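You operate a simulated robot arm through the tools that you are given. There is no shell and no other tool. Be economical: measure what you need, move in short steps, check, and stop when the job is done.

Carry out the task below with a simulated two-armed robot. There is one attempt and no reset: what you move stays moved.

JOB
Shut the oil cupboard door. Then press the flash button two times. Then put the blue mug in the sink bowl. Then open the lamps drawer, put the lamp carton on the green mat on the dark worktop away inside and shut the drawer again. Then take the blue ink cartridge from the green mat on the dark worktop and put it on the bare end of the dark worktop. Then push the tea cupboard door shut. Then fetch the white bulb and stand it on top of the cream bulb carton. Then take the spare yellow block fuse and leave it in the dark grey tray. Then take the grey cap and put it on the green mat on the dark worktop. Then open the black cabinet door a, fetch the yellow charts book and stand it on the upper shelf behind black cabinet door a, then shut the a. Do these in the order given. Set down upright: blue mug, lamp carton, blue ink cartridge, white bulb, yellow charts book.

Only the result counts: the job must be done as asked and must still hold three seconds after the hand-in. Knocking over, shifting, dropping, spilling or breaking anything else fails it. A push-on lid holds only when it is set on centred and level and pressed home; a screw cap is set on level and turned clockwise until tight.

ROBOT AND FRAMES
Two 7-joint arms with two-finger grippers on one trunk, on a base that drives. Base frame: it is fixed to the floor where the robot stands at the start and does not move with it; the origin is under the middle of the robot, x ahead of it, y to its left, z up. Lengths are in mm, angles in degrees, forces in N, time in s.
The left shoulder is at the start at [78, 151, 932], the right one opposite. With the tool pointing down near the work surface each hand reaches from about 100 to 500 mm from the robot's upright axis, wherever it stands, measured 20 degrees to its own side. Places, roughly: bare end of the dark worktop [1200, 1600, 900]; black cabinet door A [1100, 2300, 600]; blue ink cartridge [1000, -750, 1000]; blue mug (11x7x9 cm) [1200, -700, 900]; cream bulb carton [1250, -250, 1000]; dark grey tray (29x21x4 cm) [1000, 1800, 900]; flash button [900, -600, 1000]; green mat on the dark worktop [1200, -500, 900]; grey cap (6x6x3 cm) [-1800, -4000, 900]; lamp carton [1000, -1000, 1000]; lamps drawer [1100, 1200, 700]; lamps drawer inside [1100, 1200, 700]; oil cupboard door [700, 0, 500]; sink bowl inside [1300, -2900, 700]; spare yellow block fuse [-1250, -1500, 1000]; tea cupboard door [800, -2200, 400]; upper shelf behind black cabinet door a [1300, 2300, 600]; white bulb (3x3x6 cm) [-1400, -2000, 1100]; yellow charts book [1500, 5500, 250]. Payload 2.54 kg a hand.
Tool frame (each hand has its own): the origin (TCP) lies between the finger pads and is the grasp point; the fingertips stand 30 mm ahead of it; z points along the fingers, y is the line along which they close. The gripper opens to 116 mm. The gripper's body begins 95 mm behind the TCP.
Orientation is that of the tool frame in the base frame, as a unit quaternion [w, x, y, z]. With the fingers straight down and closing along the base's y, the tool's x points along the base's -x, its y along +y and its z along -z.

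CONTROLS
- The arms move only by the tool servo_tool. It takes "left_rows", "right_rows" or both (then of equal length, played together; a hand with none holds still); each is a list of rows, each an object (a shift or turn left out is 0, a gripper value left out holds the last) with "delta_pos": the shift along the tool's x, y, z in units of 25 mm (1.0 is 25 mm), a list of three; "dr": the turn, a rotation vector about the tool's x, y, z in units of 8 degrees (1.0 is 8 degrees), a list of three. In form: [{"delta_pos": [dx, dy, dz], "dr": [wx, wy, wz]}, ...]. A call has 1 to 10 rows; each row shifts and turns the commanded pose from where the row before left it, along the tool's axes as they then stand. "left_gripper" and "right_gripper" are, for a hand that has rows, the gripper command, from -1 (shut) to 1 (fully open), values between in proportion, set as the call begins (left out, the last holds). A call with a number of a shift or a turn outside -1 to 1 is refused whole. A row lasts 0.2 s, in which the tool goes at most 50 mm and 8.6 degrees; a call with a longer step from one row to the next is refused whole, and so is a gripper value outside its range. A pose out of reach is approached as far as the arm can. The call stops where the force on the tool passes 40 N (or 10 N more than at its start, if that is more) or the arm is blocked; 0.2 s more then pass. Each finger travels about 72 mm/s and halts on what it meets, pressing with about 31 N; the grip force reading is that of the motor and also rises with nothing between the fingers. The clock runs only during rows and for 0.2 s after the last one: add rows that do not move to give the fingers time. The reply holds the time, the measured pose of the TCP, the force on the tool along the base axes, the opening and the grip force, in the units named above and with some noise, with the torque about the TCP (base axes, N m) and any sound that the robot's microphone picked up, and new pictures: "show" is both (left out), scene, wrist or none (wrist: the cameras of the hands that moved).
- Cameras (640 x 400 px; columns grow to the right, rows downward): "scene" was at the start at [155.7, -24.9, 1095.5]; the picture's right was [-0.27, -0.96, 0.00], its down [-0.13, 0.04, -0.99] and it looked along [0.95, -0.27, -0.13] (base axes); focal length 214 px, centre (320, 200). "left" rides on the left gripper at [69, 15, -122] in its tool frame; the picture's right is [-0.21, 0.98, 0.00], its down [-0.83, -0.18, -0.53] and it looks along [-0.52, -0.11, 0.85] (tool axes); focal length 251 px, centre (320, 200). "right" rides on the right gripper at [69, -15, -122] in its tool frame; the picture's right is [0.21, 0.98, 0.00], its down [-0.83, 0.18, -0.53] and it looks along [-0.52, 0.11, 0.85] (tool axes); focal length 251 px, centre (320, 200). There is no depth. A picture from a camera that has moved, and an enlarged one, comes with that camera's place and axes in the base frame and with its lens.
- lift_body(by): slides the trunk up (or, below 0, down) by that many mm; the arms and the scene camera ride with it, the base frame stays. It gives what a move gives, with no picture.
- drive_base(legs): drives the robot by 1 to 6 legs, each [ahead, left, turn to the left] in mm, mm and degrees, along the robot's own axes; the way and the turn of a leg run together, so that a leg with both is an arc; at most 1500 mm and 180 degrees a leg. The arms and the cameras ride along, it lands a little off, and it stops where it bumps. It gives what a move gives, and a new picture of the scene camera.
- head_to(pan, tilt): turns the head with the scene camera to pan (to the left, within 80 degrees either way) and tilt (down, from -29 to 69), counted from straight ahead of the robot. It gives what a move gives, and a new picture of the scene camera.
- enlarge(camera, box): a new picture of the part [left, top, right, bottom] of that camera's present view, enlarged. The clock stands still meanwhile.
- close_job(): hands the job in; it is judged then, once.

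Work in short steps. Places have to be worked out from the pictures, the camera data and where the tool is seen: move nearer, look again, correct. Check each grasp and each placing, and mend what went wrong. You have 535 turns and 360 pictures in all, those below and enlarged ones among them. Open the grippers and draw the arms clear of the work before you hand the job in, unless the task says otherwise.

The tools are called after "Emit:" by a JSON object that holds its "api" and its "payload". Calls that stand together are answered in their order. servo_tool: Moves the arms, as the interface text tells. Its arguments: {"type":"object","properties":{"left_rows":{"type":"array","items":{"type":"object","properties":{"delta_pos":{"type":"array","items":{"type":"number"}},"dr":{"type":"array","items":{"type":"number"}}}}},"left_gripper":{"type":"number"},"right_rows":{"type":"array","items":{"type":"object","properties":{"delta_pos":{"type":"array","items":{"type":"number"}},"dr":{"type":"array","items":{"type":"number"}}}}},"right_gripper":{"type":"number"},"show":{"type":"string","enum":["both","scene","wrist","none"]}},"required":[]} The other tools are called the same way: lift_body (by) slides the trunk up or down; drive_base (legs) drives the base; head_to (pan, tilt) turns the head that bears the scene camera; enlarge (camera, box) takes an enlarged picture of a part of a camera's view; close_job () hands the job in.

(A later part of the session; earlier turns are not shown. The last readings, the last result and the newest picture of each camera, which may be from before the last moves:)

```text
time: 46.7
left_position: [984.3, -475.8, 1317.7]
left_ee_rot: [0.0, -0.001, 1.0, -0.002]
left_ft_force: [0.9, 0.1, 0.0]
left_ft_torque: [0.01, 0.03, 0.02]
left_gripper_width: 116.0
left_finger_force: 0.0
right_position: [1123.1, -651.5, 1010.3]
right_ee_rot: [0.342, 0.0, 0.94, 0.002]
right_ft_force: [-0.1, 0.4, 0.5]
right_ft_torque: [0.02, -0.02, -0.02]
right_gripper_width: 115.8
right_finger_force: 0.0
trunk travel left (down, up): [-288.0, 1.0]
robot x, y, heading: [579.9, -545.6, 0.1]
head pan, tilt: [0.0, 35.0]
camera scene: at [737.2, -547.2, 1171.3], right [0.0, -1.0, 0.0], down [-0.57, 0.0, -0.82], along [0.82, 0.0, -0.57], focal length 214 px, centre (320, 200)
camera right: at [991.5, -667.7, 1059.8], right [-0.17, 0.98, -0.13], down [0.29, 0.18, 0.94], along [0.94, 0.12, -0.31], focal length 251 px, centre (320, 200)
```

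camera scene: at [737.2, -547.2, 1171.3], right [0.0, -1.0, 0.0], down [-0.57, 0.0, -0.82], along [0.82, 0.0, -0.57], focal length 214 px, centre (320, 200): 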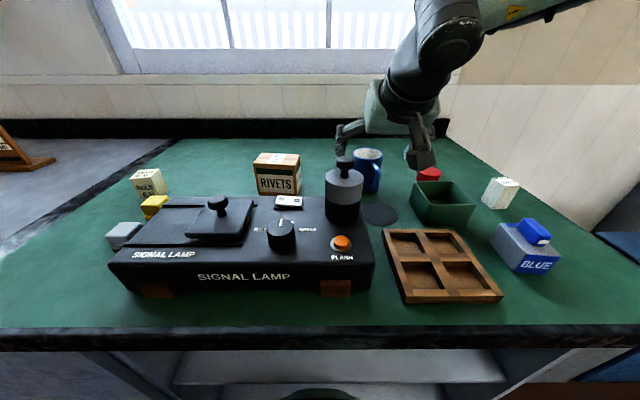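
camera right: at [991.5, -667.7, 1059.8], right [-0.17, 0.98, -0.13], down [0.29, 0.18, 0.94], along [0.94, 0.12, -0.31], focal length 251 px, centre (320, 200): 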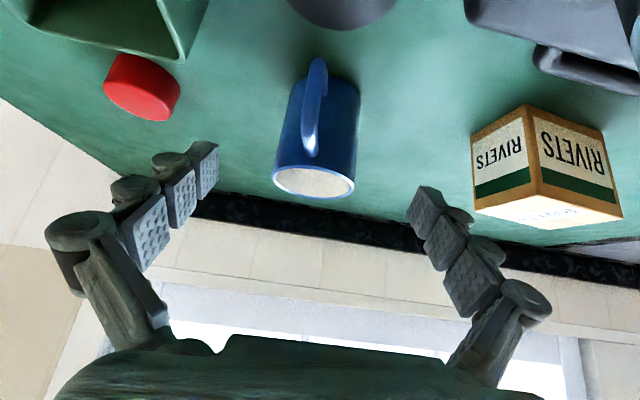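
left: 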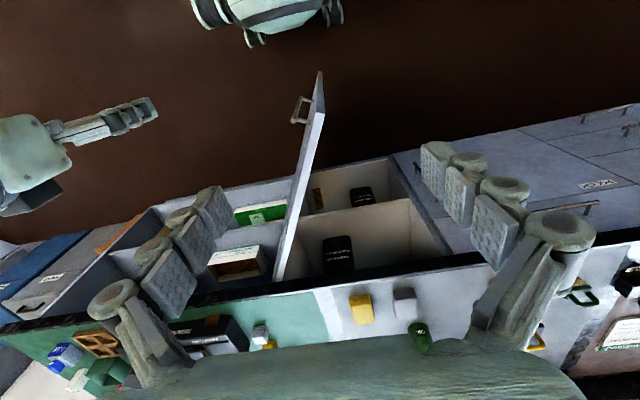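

Mug is centred between fingers. Advance 80 mm and close.

Emit:
{"api": "servo_tool", "payload": {"right_rows": [{"delta_pos": [0, 0, 0.8]}, {"delta_pos": [0, 0, 0.8]}, {"delta_pos": [0, 0, 0.8]}, {"delta_pos": [0, 0, 0.7]}], "show": "wrist"}}

Emit:
{"api": "servo_tool", "payload": {"right_rows": [{}, {}, {}, {}, {}], "right_gripper": -1, "show": "wrist"}}

```text
time: 47.7
left_position: [983.3, -474.3, 1317.8]
left_ee_rot: [0.001, -0.001, 1.0, -0.002]
left_ft_force: [0.2, 0.3, -0.3]
left_ft_torque: [0.01, 0.0, 0.05]
left_gripper_width: 116.1
left_finger_force: 0.0
right_position: [1172.8, -652.6, 951.0]
right_ee_rot: [0.342, -0.001, 0.94, 0.003]
right_ft_force: [1.2, -0.2, -0.5]
right_ft_torque: [0.0, 0.01, -0.02]
right_gripper_width: 115.8
right_finger_force: 0.1
trunk travel left (down, up): [-288.0, 1.0]
robot x, y, heading: [581.4, -547.1, -0.1]
head pan, tilt: [0.0, 35.0]
camera right: at [1041.5, -667.5, 1002.2], right [-0.17, 0.98, -0.13], down [0.29, 0.18, 0.94], along [0.94, 0.12, -0.31], focal length 251 px, centre (320, 200)
```

right: 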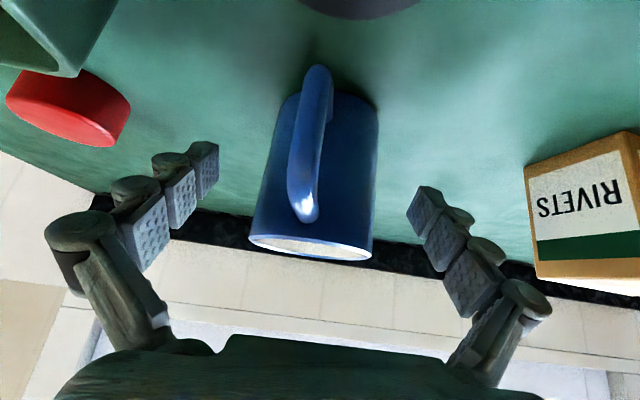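

```text
time: 48.9
left_position: [983.6, -474.2, 1318.0]
left_ee_rot: [0.001, -0.001, 1.0, -0.001]
left_ft_force: [0.2, -0.2, -0.6]
left_ft_torque: [0.01, -0.03, -0.03]
left_gripper_width: 115.9
left_finger_force: 0.1
right_position: [1173.0, -652.0, 952.6]
right_ee_rot: [0.343, 0.0, 0.939, 0.002]
right_ft_force: [-0.2, -0.2, -0.4]
right_ft_torque: [0.06, 0.02, 0.03]
right_gripper_width: 65.7
right_finger_force: 31.1
trunk travel left (down, up): [-288.0, 1.0]
robot x, y, heading: [579.3, -543.8, -0.1]
head pan, tilt: [0.0, 35.0]
camera right: at [1041.1, -667.4, 1002.4], right [-0.17, 0.98, -0.13], down [0.29, 0.18, 0.94], along [0.94, 0.12, -0.31], focal length 251 px, centre (320, 200)
```

right: 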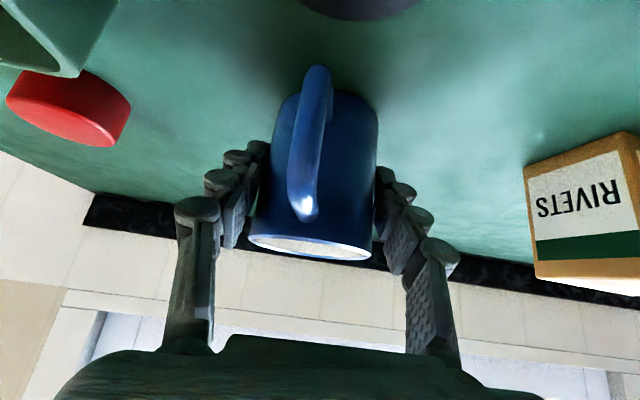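

Gripped (65.7 mm). Lift straight up 150 mm.

Emit:
{"api": "servo_tool", "payload": {"right_rows": [{"delta_pos": [-0.64, 0, -0.77]}, {"delta_pos": [-0.64, 0, -0.77]}, {"delta_pos": [-0.64, 0, -0.77]}, {"delta_pos": [-0.64, 0, -0.77]}, {"delta_pos": [-0.64, 0, -0.77]}, {"delta_pos": [-0.64, 0, -0.77]}, {"delta_pos": [-0.64, 0, -0.77]}, {"delta_pos": [0.77, 0, -0.64]}, {"delta_pos": [0.77, 0, -0.64]}], "show": "both"}}

```text
time: 50.9
left_position: [982.9, -474.4, 1319.8]
left_ee_rot: [0.002, -0.001, 1.0, -0.001]
left_ft_force: [0.4, -0.3, 0.2]
left_ft_torque: [0.02, -0.04, 0.02]
left_gripper_width: 116.0
left_finger_force: 0.1
right_position: [1120.9, -650.2, 1128.1]
right_ee_rot: [0.342, 0.0, 0.94, 0.002]
right_ft_force: [1.3, 0.5, -2.7]
right_ft_torque: [0.03, -0.01, 0.01]
right_gripper_width: 65.3
right_finger_force: 30.8
trunk travel left (down, up): [-288.0, 1.0]
robot x, y, heading: [583.1, -545.8, -0.2]
head pan, tilt: [0.0, 35.0]
camera scene: at [736.4, -547.2, 1171.5], right [0.0, -1.0, 0.0], down [-0.57, 0.0, -0.82], along [0.82, 0.0, -0.57], focal length 214 px, centre (320, 200)
camera right: at [989.9, -665.9, 1177.8], right [-0.17, 0.98, -0.14], down [0.29, 0.18, 0.94], along [0.94, 0.12, -0.31], focal length 251 px, centre (320, 200)
```

scene: 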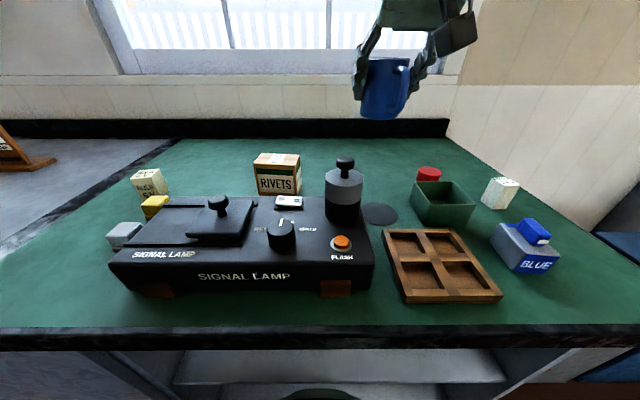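
right: 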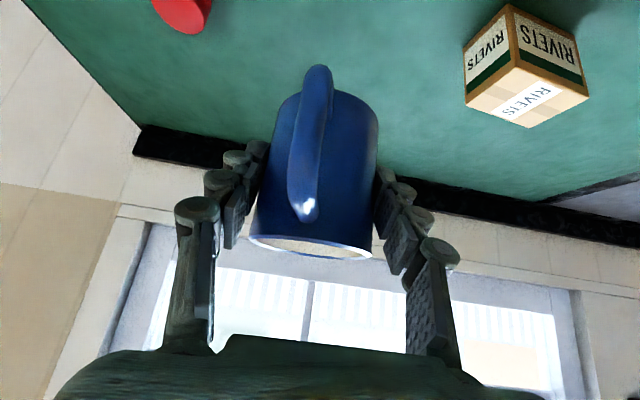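

Mug held. I back well away from the counter, then look right toward the sink.

Emit:
{"api": "drive_base", "payload": {"legs": [[-750, 0, 0], [0, -700, 0]]}}

Emit:
{"api": "head_to", "payload": {"pan": -40, "tilt": 25}}

```text
time: 61.5
left_position: [232.6, -1156.6, 1318.7]
left_ee_rot: [0.0, 0.002, 1.0, 0.0]
left_ft_force: [-0.1, -0.5, -0.5]
left_ft_torque: [-0.03, 0.0, -0.04]
left_gripper_width: 115.8
left_finger_force: 0.1
right_position: [370.2, -1332.8, 1128.4]
right_ee_rot: [0.342, 0.001, 0.94, 0.002]
right_ft_force: [0.4, -1.1, -2.7]
right_ft_torque: [0.01, 0.01, 0.04]
right_gripper_width: 65.2
right_finger_force: 30.8
trunk travel left (down, up): [-288.0, 1.0]
robot x, y, heading: [-172.1, -1228.3, -0.1]
head pan, tilt: [0.0, 35.0]
camera scene: at [-14.4, -1228.0, 1171.4], right [0.0, -1.0, 0.0], down [-0.57, 0.0, -0.82], along [0.82, 0.0, -0.57], focal length 214 px, centre (320, 200)
```

scene: 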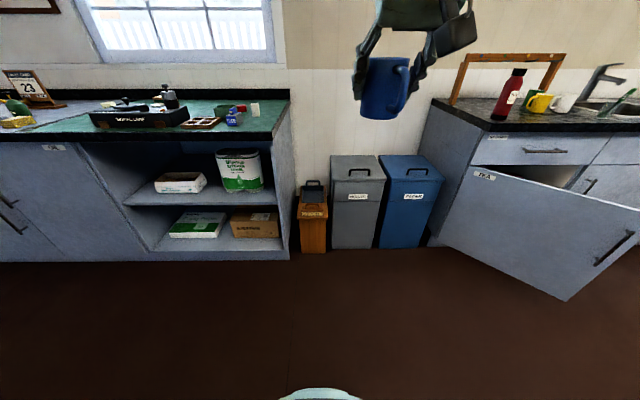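

```text
time: 62.6
left_position: [232.9, -1155.0, 1318.4]
left_ee_rot: [0.002, 0.002, 1.0, -0.001]
left_ft_force: [1.0, -0.5, -0.2]
left_ft_torque: [0.01, 0.03, 0.01]
left_gripper_width: 115.9
left_finger_force: 0.1
right_position: [370.3, -1332.8, 1129.0]
right_ee_rot: [0.342, 0.002, 0.94, 0.002]
right_ft_force: [-0.7, -0.4, -3.0]
right_ft_torque: [-0.01, -0.02, 0.03]
right_gripper_width: 65.4
right_finger_force: 31.0
trunk travel left (down, up): [-288.0, 1.0]
robot x, y, heading: [-168.6, -1228.2, -0.3]
head pan, tilt: [-40.0, 25.0]
camera scene: at [-32.1, -1287.0, 1187.1], right [-0.65, -0.76, 0.0], down [-0.32, 0.27, -0.91], along [0.69, -0.58, -0.42], focal length 214 px, centre (320, 200)
```

scene: 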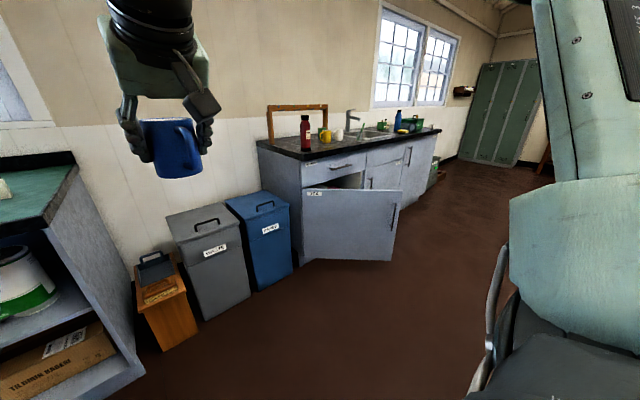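

The tea door stands ~40° open around (970,-2040)→(600,-2510), so I pass well clear of it and go in front of the sink.

Emit:
{"api": "drive_base", "payload": {"legs": [[0, -800, 0], [0, -830, 0]]}}

Emit:
{"api": "head_to", "payload": {"pan": 0, "tilt": 30}}

```text
time: 78.7
left_position: [181.2, -2801.5, 1319.8]
left_ee_rot: [0.0, 0.023, 1.0, 0.0]
left_ft_force: [0.2, -0.5, 0.1]
left_ft_torque: [-0.02, -0.02, 0.02]
left_gripper_width: 116.1
left_finger_force: 0.1
right_position: [312.5, -2982.3, 1128.0]
right_ee_rot: [0.341, 0.021, 0.94, -0.006]
right_ft_force: [-0.2, -0.5, -2.9]
right_ft_torque: [0.02, -0.02, 0.0]
right_gripper_width: 65.1
right_finger_force: 30.8
trunk travel left (down, up): [-288.0, 1.0]
robot x, y, heading: [-222.1, -2853.5, -2.7]
head pan, tilt: [-40.0, 25.0]
camera scene: at [-88.2, -2920.8, 1187.2], right [-0.68, -0.74, 0.0], down [-0.31, 0.29, -0.91], along [0.67, -0.61, -0.42], focal length 214 px, centre (320, 200)
```

scene: 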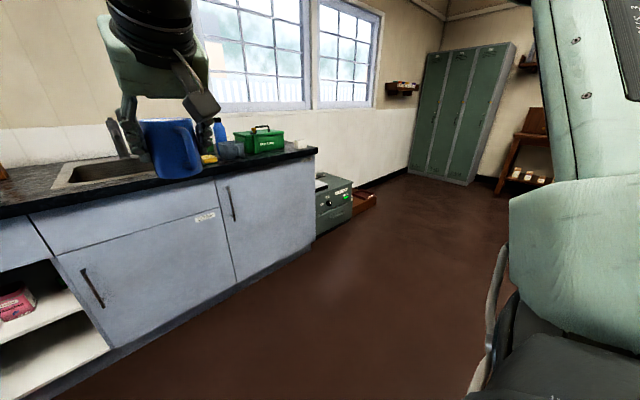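

```text
time: 79.7
left_position: [180.3, -2800.9, 1319.3]
left_ee_rot: [0.0, 0.023, 1.0, -0.001]
left_ft_force: [0.3, 1.0, -0.6]
left_ft_torque: [0.0, -0.01, -0.04]
left_gripper_width: 116.0
left_finger_force: 0.0
right_position: [312.1, -2983.2, 1126.9]
right_ee_rot: [0.342, 0.022, 0.939, -0.006]
right_ft_force: [-0.4, 0.3, -2.5]
right_ft_torque: [-0.02, -0.01, 0.0]
right_gripper_width: 65.4
right_finger_force: 31.0
trunk travel left (down, up): [-288.0, 1.0]
robot x, y, heading: [-226.0, -2857.2, -2.9]
head pan, tilt: [0.0, 30.0]
camera scene: at [-65.6, -2862.6, 1179.2], right [-0.05, -1.0, 0.0], down [-0.5, 0.02, -0.87], along [0.86, -0.04, -0.5], focal length 214 px, centre (320, 200)
```

scene: 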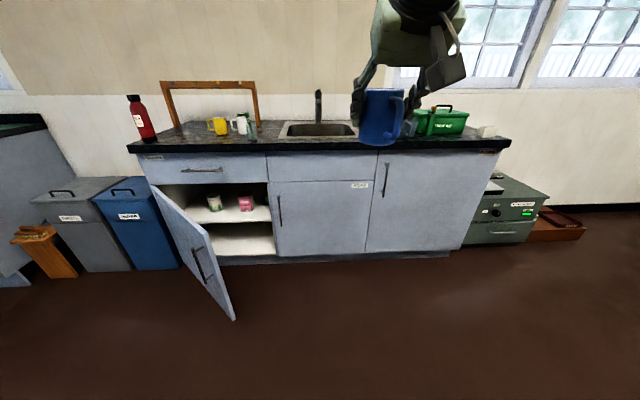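

Sink is straight ahead around (1280,-2915). I straighten the heading and approach to x≈450 for a better look.

Emit:
{"api": "drive_base", "payload": {"legs": [[0, 0, 2.8], [650, -30, 0]]}}

```text
time: 83.7
left_position: [822.5, -2794.8, 1318.1]
left_ee_rot: [0.001, -0.012, 1.0, -0.001]
left_ft_force: [-0.1, -0.8, -0.2]
left_ft_torque: [0.0, -0.01, 0.02]
left_gripper_width: 115.8
left_finger_force: 0.2
right_position: [965.8, -2970.7, 1127.9]
right_ee_rot: [0.342, -0.011, 0.94, 0.005]
right_ft_force: [-0.2, 0.5, -2.2]
right_ft_torque: [-0.01, 0.0, 0.01]
right_gripper_width: 64.9
right_finger_force: 30.9
trunk travel left (down, up): [-288.0, 1.0]
robot x, y, heading: [422.8, -2876.6, 1.2]
head pan, tilt: [0.0, 30.0]
camera scene: at [580.1, -2874.3, 1179.1], right [0.02, -1.0, 0.0], down [-0.5, -0.01, -0.87], along [0.87, 0.02, -0.5], focal length 214 px, centre (320, 200)
```

scene: 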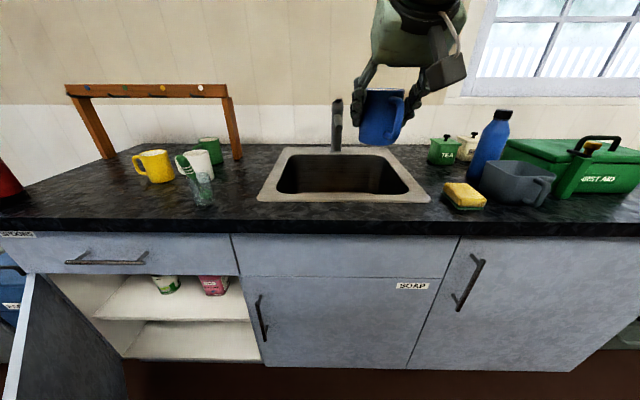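

The bowl spans x≈1120–1440, y≈-2740..-3110. I drive forward so the mug hangs over the bowl.

Emit:
{"api": "drive_base", "payload": {"legs": [[0, 0, -1.0], [270, -15, 0]]}}

```text
time: 86.1
left_position: [1087.9, -2817.4, 1318.3]
left_ee_rot: [0.001, -0.004, 1.0, -0.001]
left_ft_force: [0.8, 0.2, 0.9]
left_ft_torque: [0.01, -0.01, -0.03]
left_gripper_width: 115.9
left_finger_force: 0.1
right_position: [1228.5, -2992.9, 1127.2]
right_ee_rot: [0.341, -0.002, 0.94, 0.001]
right_ft_force: [0.1, -0.4, -2.6]
right_ft_torque: [0.0, 0.0, 0.0]
right_gripper_width: 65.2
right_finger_force: 30.6
trunk travel left (down, up): [-288.0, 1.0]
robot x, y, heading: [684.8, -2891.8, 0.3]
head pan, tilt: [0.0, 30.0]
stopped in leg 2: the robot was blocked; the commanded pose is now the measured one
camera scene: at [843.8, -2891.0, 1179.2], right [0.01, -1.0, 0.0], down [-0.5, 0.0, -0.87], along [0.87, 0.0, -0.5], focal length 214 px, centre (320, 200)
```

scene: 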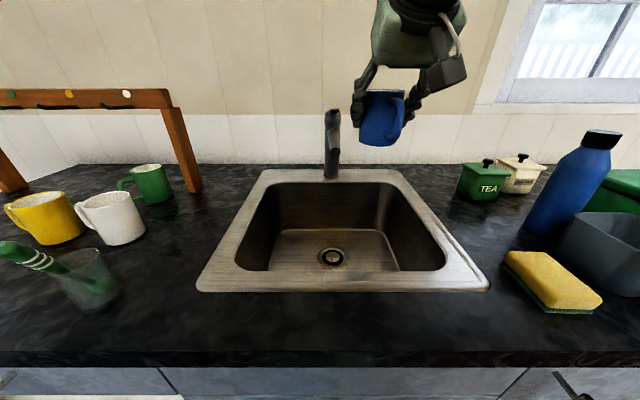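

The bowl is clear (floor ≈ z 750). I move forward and down with the mug kept upright, to about z 880 first.

Emit:
{"api": "servo_tool", "payload": {"right_rows": [{"delta_pos": [0.47, 0.03, 0.91]}, {"delta_pos": [0.47, 0.03, 0.91]}, {"delta_pos": [0.47, 0.03, 0.91]}, {"delta_pos": [0.47, 0.03, 0.91]}, {"delta_pos": [0.47, 0.03, 0.91]}, {"delta_pos": [0.47, 0.03, 0.91]}, {"delta_pos": [0.47, 0.03, 0.91]}, {"delta_pos": [0.47, 0.03, 0.91]}, {"delta_pos": [0.47, 0.03, 0.91]}], "show": "both"}}

```text
time: 88.1
left_position: [1087.6, -2816.1, 1319.5]
left_ee_rot: [0.001, -0.004, 1.0, -0.001]
left_ft_force: [-0.1, 0.5, 0.3]
left_ft_torque: [-0.02, -0.04, 0.03]
left_gripper_width: 116.2
left_finger_force: 0.0
right_position: [1276.6, -2983.8, 897.6]
right_ee_rot: [0.342, -0.003, 0.94, 0.002]
right_ft_force: [-0.9, -0.2, -2.2]
right_ft_torque: [-0.03, 0.02, -0.05]
right_gripper_width: 65.2
right_finger_force: 30.5
trunk travel left (down, up): [-288.0, 1.0]
robot x, y, heading: [690.0, -2897.0, -0.0]
head pan, tilt: [0.0, 30.0]
camera scene: at [843.8, -2891.1, 1179.2], right [0.01, -1.0, 0.0], down [-0.5, 0.0, -0.87], along [0.87, 0.0, -0.5], focal length 214 px, centre (320, 200)
camera right: at [1145.0, -3000.9, 948.6], right [-0.17, 0.98, -0.14], down [0.29, 0.18, 0.94], along [0.94, 0.12, -0.31], focal length 251 px, centre (320, 200)
```

scene: 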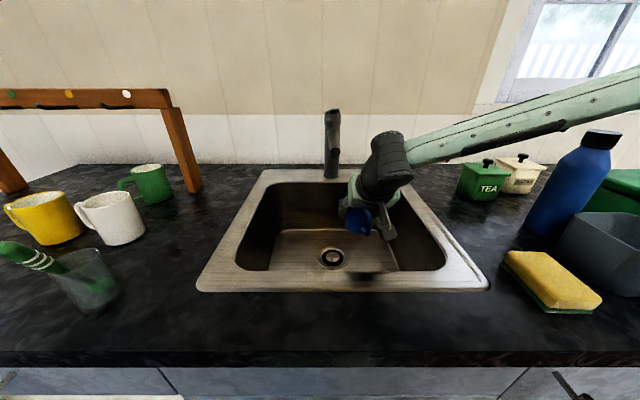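
right: 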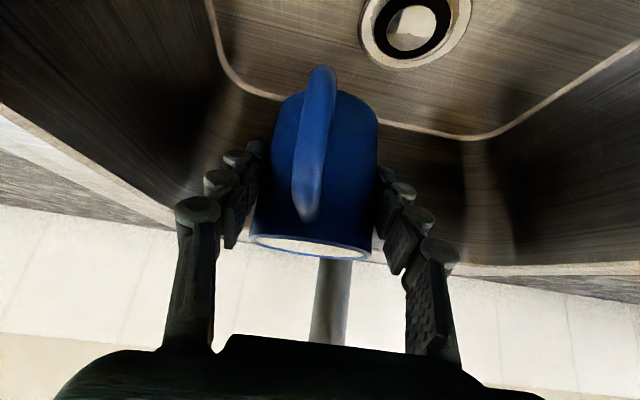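

Going well. Lower further, in finer steps near the bottom.

Emit:
{"api": "servo_tool", "payload": {"right_rows": [{"delta_pos": [0.58, 0, 0.79]}, {"delta_pos": [0.64, 0, 0.77]}, {"delta_pos": [0.64, 0, 0.77]}], "show": "both"}}

```text
time: 88.9
left_position: [1087.0, -2816.9, 1318.6]
left_ee_rot: [0.001, -0.004, 1.0, 0.0]
left_ft_force: [-0.5, 1.1, -0.3]
left_ft_torque: [0.0, 0.0, 0.02]
left_gripper_width: 116.2
left_finger_force: 0.0
right_position: [1279.6, -2987.5, 828.3]
right_ee_rot: [0.342, -0.004, 0.94, 0.004]
right_ft_force: [1.0, -0.2, -2.1]
right_ft_torque: [-0.03, -0.05, 0.0]
right_gripper_width: 65.1
right_finger_force: 30.9
right hand out of reach, approached as far as the arm can: row 3
trunk travel left (down, up): [-288.0, 1.0]
robot x, y, heading: [687.0, -2889.7, 0.0]
head pan, tilt: [0.0, 30.0]
camera scene: at [843.6, -2891.0, 1179.2], right [0.01, -1.0, 0.0], down [-0.5, 0.0, -0.87], along [0.87, 0.0, -0.5], focal length 214 px, centre (320, 200)
camera right: at [1147.1, -3004.9, 878.1], right [-0.17, 0.98, -0.13], down [0.29, 0.18, 0.94], along [0.94, 0.12, -0.31], focal length 251 px, centre (320, 200)
```

scene: 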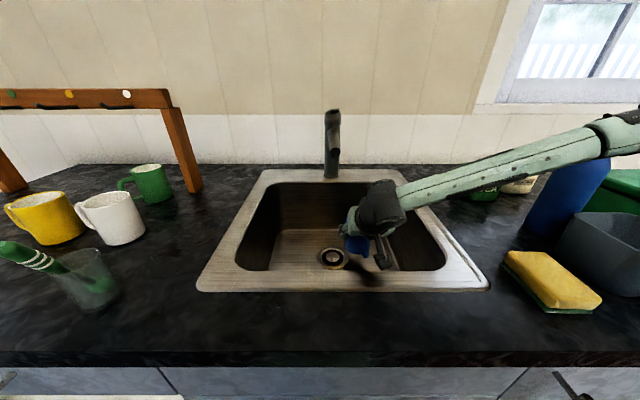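
right: 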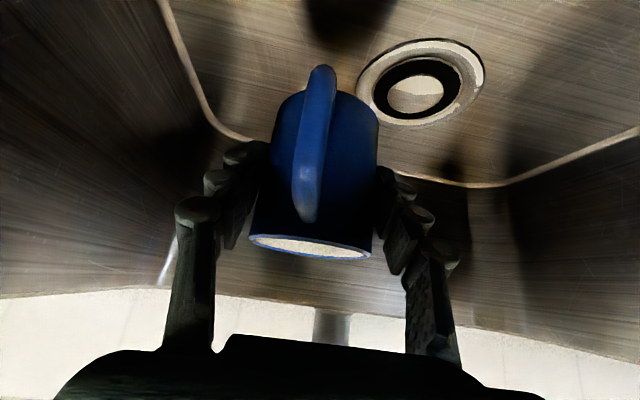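

At the arm's limit, but I can lower the trunk the remaining ~20 mm, watching the force.

Emit:
{"api": "lift_body", "payload": {"by": -15}}

```text
time: 89.6
left_position: [1086.9, -2815.4, 1304.2]
left_ee_rot: [0.0, -0.003, 1.0, -0.001]
left_ft_force: [0.9, 0.1, 0.2]
left_ft_torque: [-0.03, 0.01, -0.01]
left_gripper_width: 116.1
left_finger_force: 0.0
right_position: [1279.3, -2987.4, 813.1]
right_ee_rot: [0.341, -0.004, 0.94, 0.003]
right_ft_force: [-0.8, 0.2, -2.5]
right_ft_torque: [-0.05, 0.01, -0.02]
right_gripper_width: 65.3
right_finger_force: 31.0
trunk travel left (down, up): [-273.0, 16.0]
robot x, y, heading: [686.2, -2889.6, 0.1]
head pan, tilt: [0.0, 30.0]
```

Emit:
{"api": "lift_body", "payload": {"by": -8}}

Emit:
{"api": "enlarge", "payload": {"camera": "right", "box": [120, 0, 520, 280]}}

```text
time: 90.1
left_position: [1088.2, -2817.5, 1295.1]
left_ee_rot: [0.002, -0.003, 1.0, 0.0]
left_ft_force: [1.3, 0.0, -0.1]
left_ft_torque: [0.01, 0.02, 0.01]
left_gripper_width: 115.9
left_finger_force: 0.1
right_position: [1279.0, -2989.0, 804.1]
right_ee_rot: [0.342, -0.003, 0.94, 0.003]
right_ft_force: [-0.5, -0.5, -2.1]
right_ft_torque: [-0.01, 0.01, 0.03]
right_gripper_width: 65.2
right_finger_force: 31.0
trunk travel left (down, up): [-265.0, 24.0]
robot x, y, heading: [689.4, -2889.0, 0.1]
head pan, tilt: [0.0, 30.0]
```

```text
1.43 times, centred on (320, 140) of right
camera zoom: at [1147.0, -3004.9, 855.0], right [-0.17, 0.98, -0.13], down [0.29, 0.18, 0.94], along [0.94, 0.12, -0.31], focal length 359 px, centre (320, 286)
```

zoom: 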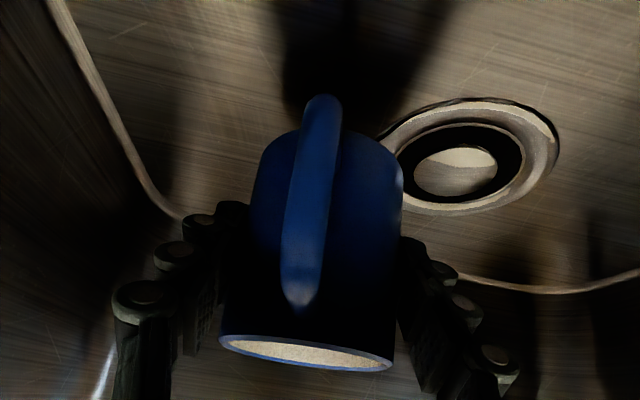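

The mug overlaps the drain ring's edge, so I shift it 28 mm to the right (-y) before setting down.

Emit:
{"api": "servo_tool", "payload": {"right_rows": [{"delta_pos": [0, -0.6, 0]}, {"delta_pos": [0, -0.6, 0]}], "show": "wrist"}}

```text
time: 90.7
left_position: [1086.7, -2817.5, 1296.4]
left_ee_rot: [0.0, -0.004, 1.0, -0.001]
left_ft_force: [0.7, -0.2, 0.6]
left_ft_torque: [-0.04, 0.03, 0.02]
left_gripper_width: 115.9
left_finger_force: 0.0
right_position: [1278.6, -3018.6, 803.8]
right_ee_rot: [0.341, -0.003, 0.94, 0.004]
right_ft_force: [0.4, -0.3, -2.2]
right_ft_torque: [0.01, 0.05, 0.02]
right_gripper_width: 65.1
right_finger_force: 30.8
trunk travel left (down, up): [-265.0, 24.0]
robot x, y, heading: [683.1, -2892.0, 0.4]
head pan, tilt: [0.0, 30.0]
camera right: at [1147.1, -3035.2, 854.7], right [-0.17, 0.98, -0.13], down [0.29, 0.18, 0.94], along [0.94, 0.12, -0.31], focal length 251 px, centre (320, 200)
```

right: 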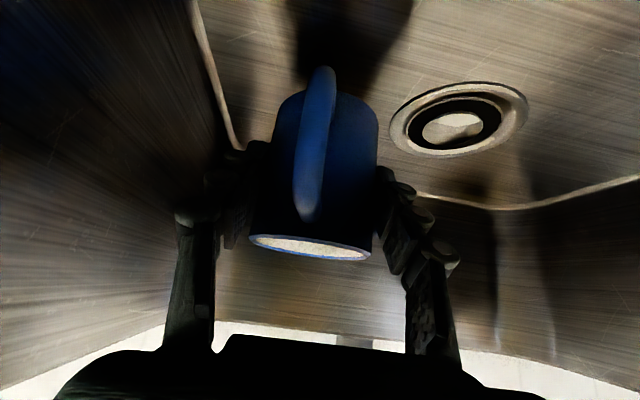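

Clear of the drain now. Lower on until contact.

Emit:
{"api": "lift_body", "payload": {"by": -8}}

```text
time: 91.3
left_position: [1087.7, -2816.4, 1288.6]
left_ee_rot: [0.001, -0.003, 1.0, 0.0]
left_ft_force: [-0.3, 0.0, 0.7]
left_ft_torque: [-0.01, 0.0, 0.0]
left_gripper_width: 116.2
left_finger_force: 0.1
right_position: [1278.6, -3018.5, 795.9]
right_ee_rot: [0.341, -0.003, 0.94, 0.003]
right_ft_force: [0.5, -0.2, -2.4]
right_ft_torque: [-0.01, 0.06, 0.02]
right_gripper_width: 65.1
right_finger_force: 31.1
trunk travel left (down, up): [-257.0, 32.0]
robot x, y, heading: [686.9, -2893.7, 0.3]
head pan, tilt: [0.0, 30.0]
```

Triangulating the drain gives the floor at z≈735, so contact is near TCP z 790. Small steps.

Emit:
{"api": "lift_body", "payload": {"by": -4}}

Emit:
{"api": "lift_body", "payload": {"by": -3}}

```text
time: 91.8
left_position: [1089.1, -2817.7, 1283.9]
left_ee_rot: [0.001, -0.004, 1.0, -0.001]
left_ft_force: [0.8, 1.1, 0.2]
left_ft_torque: [-0.04, -0.01, 0.0]
left_gripper_width: 115.9
left_finger_force: 0.0
right_position: [1278.8, -3018.6, 792.8]
right_ee_rot: [0.341, -0.003, 0.94, 0.003]
right_ft_force: [-0.5, 0.3, -2.0]
right_ft_torque: [0.03, 0.01, 0.0]
right_gripper_width: 65.2
right_finger_force: 31.3
trunk travel left (down, up): [-253.0, 36.0]
robot x, y, heading: [683.8, -2896.0, 0.3]
head pan, tilt: [0.0, 30.0]
```

```text
time: 92.4
left_position: [1086.7, -2817.1, 1280.6]
left_ee_rot: [0.001, -0.004, 1.0, -0.001]
left_ft_force: [-0.2, -0.9, 0.3]
left_ft_torque: [0.0, 0.02, 0.01]
left_gripper_width: 116.1
left_finger_force: 0.0
right_position: [1279.3, -3020.6, 789.4]
right_ee_rot: [0.341, -0.003, 0.94, 0.004]
right_ft_force: [-0.1, -0.3, -2.9]
right_ft_torque: [-0.01, 0.03, -0.02]
right_gripper_width: 65.5
right_finger_force: 30.6
trunk travel left (down, up): [-250.0, 39.0]
robot x, y, heading: [689.6, -2891.8, 0.2]
head pan, tilt: [0.0, 30.0]
```

Emit:
{"api": "lift_body", "payload": {"by": -4}}

Emit:
{"api": "lift_body", "payload": {"by": -3}}

Emit:
{"api": "enlarge", "payload": {"camera": "right", "box": [120, 0, 520, 280]}}

```text
time: 92.9
left_position: [1087.1, -2816.7, 1276.1]
left_ee_rot: [0.002, -0.004, 1.0, -0.001]
left_ft_force: [0.1, -0.8, 0.0]
left_ft_torque: [0.01, 0.01, -0.02]
left_gripper_width: 116.2
left_finger_force: 0.1
right_position: [1278.4, -3019.6, 785.0]
right_ee_rot: [0.341, -0.003, 0.94, 0.003]
right_ft_force: [0.2, 0.6, -2.3]
right_ft_torque: [0.01, 0.0, 0.0]
right_gripper_width: 65.4
right_finger_force: 30.9
trunk travel left (down, up): [-246.0, 43.0]
robot x, y, heading: [686.4, -2891.5, 0.2]
head pan, tilt: [0.0, 30.0]
```

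```text
time: 93.4
left_position: [1087.9, -2816.3, 1274.2]
left_ee_rot: [0.002, -0.003, 1.0, -0.001]
left_ft_force: [-0.1, 0.0, -0.2]
left_ft_torque: [-0.01, 0.0, 0.01]
left_gripper_width: 116.0
left_finger_force: 0.1
right_position: [1278.6, -3019.0, 783.2]
right_ee_rot: [0.342, -0.003, 0.94, 0.003]
right_ft_force: [0.0, -0.8, -1.5]
right_ft_torque: [0.01, 0.0, 0.01]
right_gripper_width: 65.0
right_finger_force: 30.9
trunk travel left (down, up): [-243.0, 46.0]
robot x, y, heading: [686.9, -2892.5, 0.2]
head pan, tilt: [0.0, 30.0]
```

```text
1.43 times, centred on (320, 140) of right
camera zoom: at [1147.2, -3035.1, 832.9], right [-0.17, 0.98, -0.13], down [0.29, 0.18, 0.94], along [0.94, 0.12, -0.31], focal length 359 px, centre (320, 286)
```

zoom: 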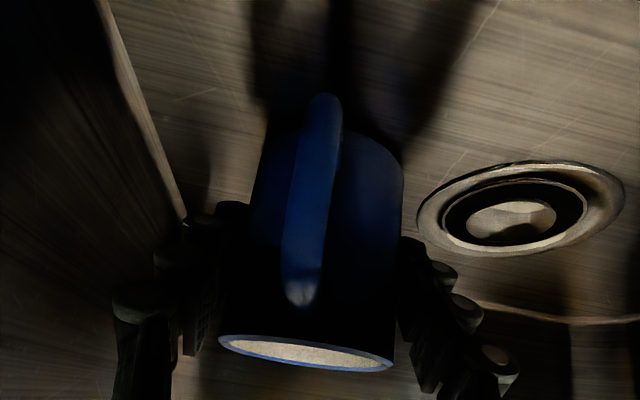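

Floor looks like z≈728 – very near. A few more mm.

Emit:
{"api": "lift_body", "payload": {"by": -4}}

Emit:
{"api": "lift_body", "payload": {"by": -3}}

```text
time: 93.9
left_position: [1085.2, -2816.4, 1271.0]
left_ee_rot: [0.002, -0.003, 1.0, 0.0]
left_ft_force: [0.5, 0.1, -1.0]
left_ft_torque: [-0.01, -0.01, -0.01]
left_gripper_width: 115.9
left_finger_force: 0.1
right_position: [1279.1, -3016.9, 782.4]
right_ee_rot: [0.345, -0.004, 0.939, 0.004]
right_ft_force: [-3.7, -3.5, 19.4]
right_ft_torque: [-0.04, 0.31, 0.09]
right_gripper_width: 65.0
right_finger_force: 30.9
trunk travel left (down, up): [-239.0, 50.0]
robot x, y, heading: [687.0, -2891.6, 0.5]
head pan, tilt: [0.0, 30.0]
```

```text
time: 94.5
left_position: [1085.2, -2816.3, 1268.0]
left_ee_rot: [0.002, -0.003, 1.0, -0.001]
left_ft_force: [0.2, -0.5, 0.2]
left_ft_torque: [0.01, 0.01, -0.04]
left_gripper_width: 116.0
left_finger_force: 0.2
right_position: [1279.4, -3019.2, 778.1]
right_ee_rot: [0.345, -0.004, 0.938, 0.004]
right_ft_force: [2.6, -1.9, 24.1]
right_ft_torque: [0.1, -0.46, 0.2]
right_gripper_width: 65.4
right_finger_force: 31.1
trunk travel left (down, up): [-236.0, 53.0]
robot x, y, heading: [686.2, -2892.5, 0.3]
head pan, tilt: [0.0, 30.0]
```

In contact. I relieve 4 mm and open the gripper partly (to about 90 mm).

Emit:
{"api": "lift_body", "payload": {"by": 4}}

Emit:
{"api": "servo_tool", "payload": {"right_rows": [{}, {}, {}], "right_gripper": 0.5, "show": "wrist"}}

```text
time: 95.0
left_position: [1086.3, -2817.2, 1271.3]
left_ee_rot: [0.002, -0.003, 1.0, 0.0]
left_ft_force: [0.3, -0.1, 0.4]
left_ft_torque: [-0.02, 0.0, -0.01]
left_gripper_width: 116.0
left_finger_force: 0.1
right_position: [1277.8, -3018.5, 781.0]
right_ee_rot: [0.342, -0.003, 0.94, 0.002]
right_ft_force: [3.1, 1.2, 12.1]
right_ft_torque: [0.12, -0.61, 0.0]
right_gripper_width: 65.0
right_finger_force: 31.0
trunk travel left (down, up): [-240.0, 49.0]
robot x, y, heading: [688.8, -2893.2, 0.4]
head pan, tilt: [0.0, 30.0]
```

```text
time: 95.8
left_position: [1087.8, -2816.5, 1271.0]
left_ee_rot: [0.001, -0.004, 1.0, -0.001]
left_ft_force: [0.1, -0.2, -1.0]
left_ft_torque: [-0.03, 0.0, 0.0]
left_gripper_width: 115.8
left_finger_force: 0.1
right_position: [1277.8, -3017.8, 779.0]
right_ee_rot: [0.341, -0.003, 0.94, 0.003]
right_ft_force: [0.3, -0.3, 0.0]
right_ft_torque: [0.01, -0.03, -0.02]
right_gripper_width: 87.0
right_finger_force: 0.1
trunk travel left (down, up): [-240.0, 49.0]
robot x, y, heading: [684.3, -2894.4, 0.4]
head pan, tilt: [0.0, 30.0]
camera right: at [1146.9, -3035.1, 829.6], right [-0.17, 0.98, -0.13], down [0.29, 0.18, 0.94], along [0.94, 0.12, -0.31], focal length 251 px, centre (320, 200)
```

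right: 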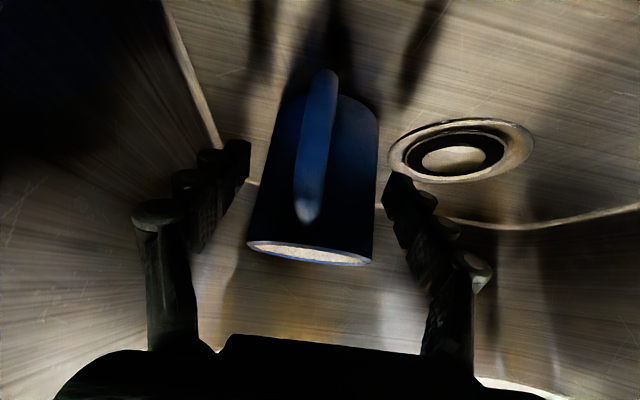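

Mug stands free. Retract straight up.

Emit:
{"api": "servo_tool", "payload": {"right_rows": [{"delta_pos": [-0.64, 0, -0.77]}, {"delta_pos": [-0.64, 0, -0.77]}, {"delta_pos": [-0.64, 0, -0.77]}, {"delta_pos": [-0.64, 0, -0.77]}, {"delta_pos": [-0.64, 0, -0.77]}, {"delta_pos": [-0.64, 0, -0.77]}, {"delta_pos": [-0.64, 0, -0.77]}, {"delta_pos": [-0.64, 0, -0.77]}, {"delta_pos": [-0.64, 0, -0.77]}, {"delta_pos": [-0.64, 0, -0.77]}], "show": "both"}}

```text
time: 98.0
left_position: [1087.6, -2817.3, 1271.1]
left_ee_rot: [0.001, -0.004, 1.0, 0.0]
left_ft_force: [0.2, 0.0, 0.4]
left_ft_torque: [0.0, 0.02, -0.01]
left_gripper_width: 116.2
left_finger_force: 0.1
right_position: [1276.8, -3019.2, 1028.7]
right_ee_rot: [0.341, -0.004, 0.94, 0.003]
right_ft_force: [0.0, -0.1, -0.3]
right_ft_torque: [0.02, 0.01, 0.01]
right_gripper_width: 86.9
right_finger_force: 0.0
trunk travel left (down, up): [-240.0, 49.0]
robot x, y, heading: [683.6, -2892.1, 0.4]
head pan, tilt: [0.0, 30.0]
camera scene: at [843.4, -2891.0, 1131.2], right [0.01, -1.0, 0.0], down [-0.5, 0.0, -0.87], along [0.87, 0.0, -0.5], focal length 214 px, centre (320, 200)
camera right: at [1146.0, -3035.8, 1079.6], right [-0.17, 0.98, -0.14], down [0.29, 0.18, 0.94], along [0.94, 0.12, -0.31], focal length 251 px, centre (320, 200)
```

scene: 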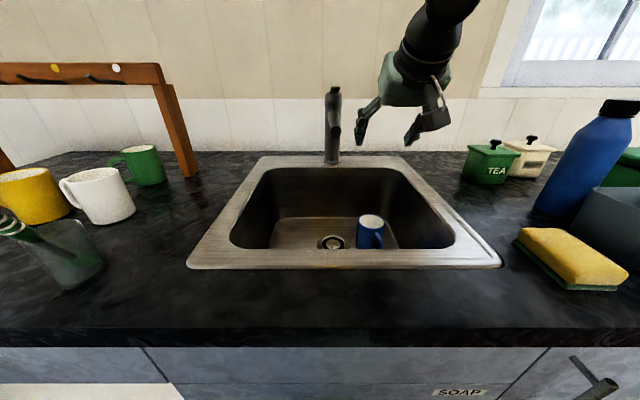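
right: 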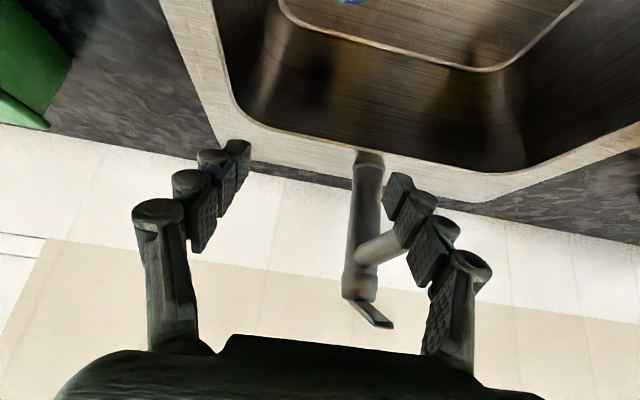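

Mug stands upright in the sink bowl. Now raise the trunk, back away, and return to the green mat for the lamp carton.

Emit:
{"api": "lift_body", "payload": {"by": 48}}

Emit:
{"api": "drive_base", "payload": {"legs": [[-850, 0, 0], [0, 1000, 0], [0, 1000, 0]]}}

```text
time: 98.9
left_position: [1086.8, -2818.1, 1318.9]
left_ee_rot: [0.002, -0.004, 1.0, -0.001]
left_ft_force: [0.0, -0.7, -0.3]
left_ft_torque: [0.01, 0.01, 0.0]
left_gripper_width: 116.1
left_finger_force: 0.0
right_position: [1277.6, -3019.8, 1077.5]
right_ee_rot: [0.341, -0.004, 0.94, 0.004]
right_ft_force: [0.2, -0.8, 1.1]
right_ft_torque: [-0.01, -0.03, 0.0]
right_gripper_width: 87.0
right_finger_force: 0.0
trunk travel left (down, up): [-288.0, 1.0]
robot x, y, heading: [687.4, -2889.8, -0.0]
head pan, tilt: [0.0, 30.0]
```

```text
time: 122.4
left_position: [308.2, -835.8, 1319.4]
left_ee_rot: [0.0, 0.024, 1.0, -0.001]
left_ft_force: [0.2, 0.6, -0.5]
left_ft_torque: [-0.01, 0.01, -0.01]
left_gripper_width: 116.0
left_finger_force: 0.0
right_position: [487.1, -1049.6, 1078.0]
right_ee_rot: [0.342, 0.023, 0.939, -0.007]
right_ft_force: [-0.2, 0.5, 0.2]
right_ft_torque: [-0.01, 0.0, 0.02]
right_gripper_width: 87.1
right_finger_force: 0.1
trunk travel left (down, up): [-288.0, 1.0]
robot x, y, heading: [-94.8, -887.9, -3.0]
head pan, tilt: [0.0, 30.0]
camera scene: at [60.1, -896.8, 1179.2], right [-0.05, -1.0, 0.0], down [-0.5, 0.03, -0.87], along [0.86, -0.04, -0.5], focal length 214 px, centre (320, 200)
```

scene: 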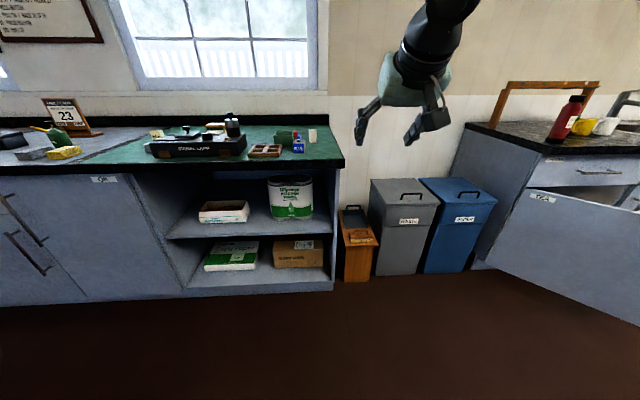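

I straighten heading and drive in front of the white carton at about (1107,-924).

Emit:
{"api": "drive_base", "payload": {"legs": [[0, 0, 3], [580, 110, 0]]}}

Emit:
{"api": "servo_tool", "payload": {"right_rows": [{"dr": [0, 0.5, 0]}, {"dr": [0, 1, 0]}, {"dr": [0, 1, 0]}], "right_gripper": 1, "show": "both"}}

```text
time: 126.2
left_position: [890.8, -694.0, 1319.3]
left_ee_rot: [0.001, -0.009, 1.0, -0.001]
left_ft_force: [0.4, 0.0, -1.3]
left_ft_torque: [0.01, 0.06, -0.02]
left_gripper_width: 116.1
left_finger_force: 0.0
right_position: [1083.1, -895.1, 1077.8]
right_ee_rot: [0.34, -0.007, 0.94, 0.005]
right_ft_force: [0.3, -0.3, -0.5]
right_ft_torque: [0.03, 0.0, -0.02]
right_gripper_width: 87.0
right_finger_force: 0.1
trunk travel left (down, up): [-288.0, 1.0]
robot x, y, heading: [490.5, -773.6, 0.7]
head pan, tilt: [0.0, 30.0]
camera scene: at [647.4, -769.7, 1179.2], right [0.01, -1.0, 0.0], down [-0.5, -0.01, -0.87], along [0.87, 0.01, -0.5], focal length 214 px, centre (320, 200)
```

scene: 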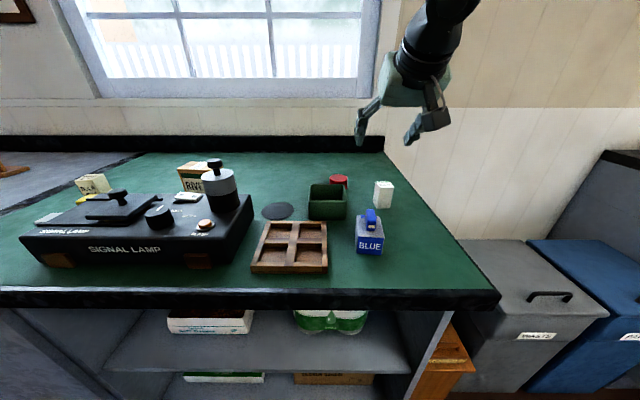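

```text
time: 127.0
left_position: [891.2, -694.3, 1318.8]
left_ee_rot: [0.001, -0.008, 1.0, -0.001]
left_ft_force: [0.4, 0.0, -0.1]
left_ft_torque: [0.0, 0.04, -0.02]
left_gripper_width: 116.0
left_finger_force: 0.1
right_position: [1082.4, -895.9, 1076.4]
right_ee_rot: [0.171, -0.009, 0.985, 0.003]
right_ft_force: [0.0, -0.1, 0.2]
right_ft_torque: [-0.02, 0.03, -0.05]
right_gripper_width: 115.9
right_finger_force: 0.0
trunk travel left (down, up): [-288.0, 1.0]
robot x, y, heading: [488.6, -774.6, 0.8]
head pan, tilt: [0.0, 30.0]
camera scene: at [647.8, -769.9, 1179.1], right [0.01, -1.0, 0.0], down [-0.5, -0.01, -0.87], along [0.87, 0.01, -0.5], focal length 214 px, centre (320, 200)
camera right: at [976.3, -912.7, 1168.4], right [-0.22, 0.97, -0.07], down [0.59, 0.19, 0.78], along [0.77, 0.13, -0.62], focal length 251 px, centre (320, 200)
```

scene: 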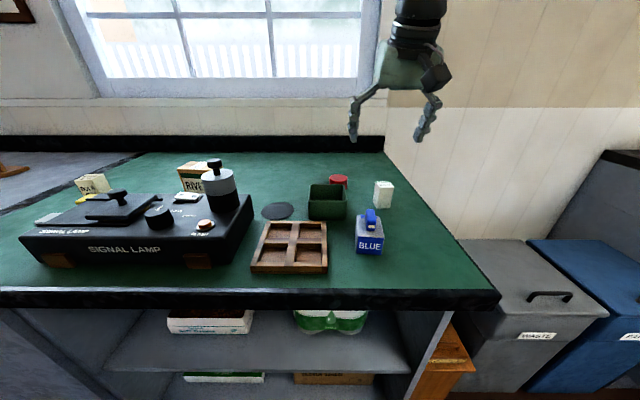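
right: 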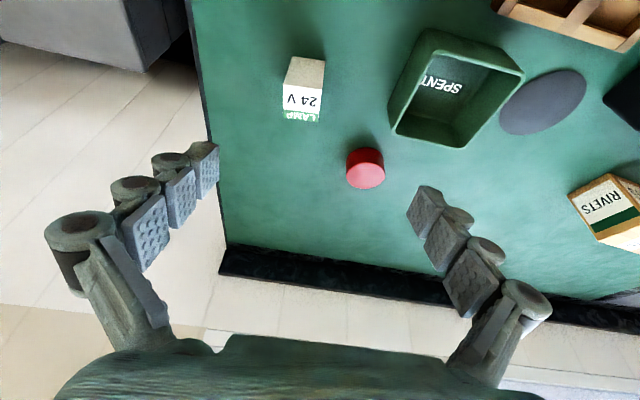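

Carton "24 V LAMP" at about (1104,-917), ~36×36×55. I drive to the closest position and bring the hand vertical over it.

Emit:
{"api": "drive_base", "payload": {"legs": [[75, -20, -0.7]]}}

Emit:
{"api": "servo_tool", "payload": {"right_rows": [{"delta_pos": [0.5, 0, -0.2], "dr": [0, 0.82, 0]}, {"delta_pos": [0.5, 0, -0.2], "dr": [0, 0.82, 0]}, {"delta_pos": [0.5, 0, -0.2], "dr": [0, 0.82, 0]}, {"delta_pos": [0.5, 0, 0]}], "show": "wrist"}}

```text
time: 128.1
left_position: [966.9, -719.9, 1319.0]
left_ee_rot: [0.001, 0.0, 1.0, -0.001]
left_ft_force: [0.7, -0.1, -0.9]
left_ft_torque: [0.01, 0.08, 0.0]
left_gripper_width: 116.1
left_finger_force: 0.1
right_position: [1155.5, -922.9, 1076.1]
right_ee_rot: [0.172, -0.001, 0.985, 0.002]
right_ft_force: [-0.2, -0.5, -0.8]
right_ft_torque: [0.03, 0.01, 0.02]
right_gripper_width: 115.9
right_finger_force: 0.0
trunk travel left (down, up): [-288.0, 1.0]
robot x, y, heading: [564.0, -792.2, -0.1]
head pan, tilt: [0.0, 30.0]
camera scene: at [721.7, -791.5, 1179.1], right [0.0, -1.0, 0.0], down [-0.5, 0.0, -0.87], along [0.87, 0.0, -0.5], focal length 214 px, centre (320, 200)
```

scene: 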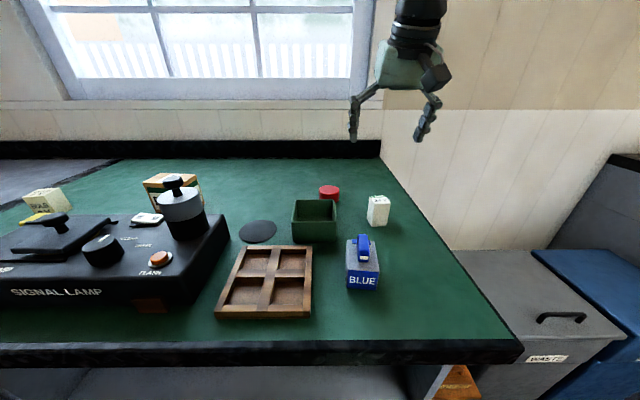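

```text
time: 129.1
left_position: [964.7, -718.6, 1318.8]
left_ee_rot: [0.001, 0.0, 1.0, -0.002]
left_ft_force: [0.4, 0.1, 0.0]
left_ft_torque: [0.0, 0.01, 0.01]
left_gripper_width: 116.0
left_finger_force: 0.1
right_position: [1105.6, -945.7, 1087.4]
right_ee_rot: [0.002, -0.001, 1.0, 0.001]
right_ft_force: [-0.6, 0.1, -0.5]
right_ft_torque: [0.02, 0.0, 0.0]
right_gripper_width: 116.0
right_finger_force: 0.1
right hand out of reach, approached as far as the arm can: row 2, 3
trunk travel left (down, up): [-288.0, 1.0]
robot x, y, heading: [565.3, -789.1, -0.2]
head pan, tilt: [0.0, 30.0]
camera right: at [1036.3, -961.1, 1211.0], right [-0.22, 0.98, 0.0], down [0.82, 0.18, 0.54], along [0.52, 0.12, -0.84], focal length 251 px, centre (320, 200)
```

right: 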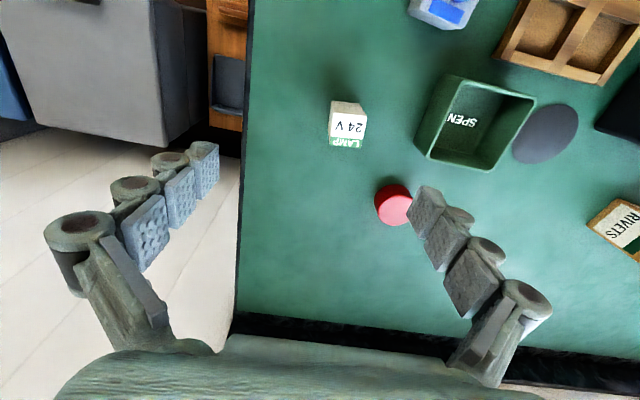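

Carton centre (1100,-916). I narrow the opening to 80 mm, centre over it and descend to just above.

Emit:
{"api": "servo_tool", "payload": {"right_rows": [{"delta_pos": [0.2, 0.6, 0]}, {"delta_pos": [0, 0.6, 0]}, {"delta_pos": [0, 0, 1]}, {"delta_pos": [0, 0, 1]}, {"delta_pos": [0, 0, 1]}, {"delta_pos": [0, 0, 0.6]}], "right_gripper": 0.38, "show": "wrist"}}

```text
time: 130.5
left_position: [965.6, -719.0, 1318.9]
left_ee_rot: [0.0, 0.0, 1.0, -0.001]
left_ft_force: [0.0, 0.7, -0.2]
left_ft_torque: [0.0, 0.01, 0.01]
left_gripper_width: 116.0
left_finger_force: 0.0
right_position: [1104.1, -932.4, 995.6]
right_ee_rot: [0.002, 0.0, 1.0, 0.002]
right_ft_force: [-0.7, -0.1, 0.4]
right_ft_torque: [-0.02, 0.01, 0.02]
right_gripper_width: 79.9
right_finger_force: 0.1
right hand out of reach, approached as far as the arm can: row 2
trunk travel left (down, up): [-288.0, 1.0]
robot x, y, heading: [562.9, -788.3, -0.2]
head pan, tilt: [0.0, 30.0]
camera right: at [1033.8, -948.2, 1118.4], right [-0.22, 0.98, 0.0], down [0.82, 0.18, 0.54], along [0.53, 0.12, -0.84], focal length 251 px, centre (320, 200)
```

right: 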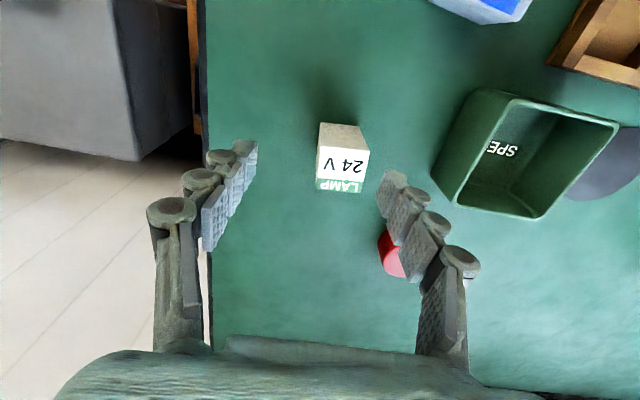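

Shift 16 mm left, then descend to grasp height (TCP ≈ 937).

Emit:
{"api": "servo_tool", "payload": {"right_rows": [{"delta_pos": [0, 0.64, 0]}, {"delta_pos": [0, 0, 0.8]}, {"delta_pos": [0, 0, 0.8]}, {"delta_pos": [0, 0, 0.7]}], "show": "wrist"}}

```text
time: 131.5
left_position: [965.3, -720.3, 1319.1]
left_ee_rot: [0.001, 0.0, 1.0, -0.001]
left_ft_force: [-0.6, 0.4, 0.6]
left_ft_torque: [0.02, 0.01, 0.04]
left_gripper_width: 116.2
left_finger_force: 0.1
right_position: [1103.6, -916.0, 940.3]
right_ee_rot: [0.003, -0.001, 1.0, 0.002]
right_ft_force: [-0.1, 0.0, -0.3]
right_ft_torque: [-0.01, -0.03, -0.01]
right_gripper_width: 79.8
right_finger_force: 0.1
trunk travel left (down, up): [-288.0, 1.0]
robot x, y, heading: [561.7, -794.5, -0.2]
head pan, tilt: [0.0, 30.0]
camera right: at [1033.1, -931.6, 1062.5], right [-0.22, 0.98, 0.0], down [0.82, 0.18, 0.54], along [0.53, 0.12, -0.84], focal length 251 px, centre (320, 200)
```

right: 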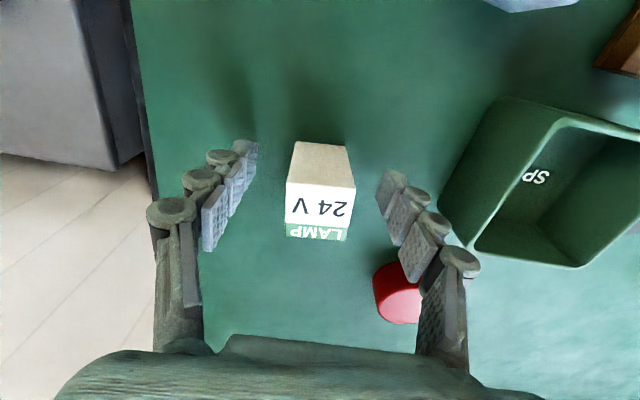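

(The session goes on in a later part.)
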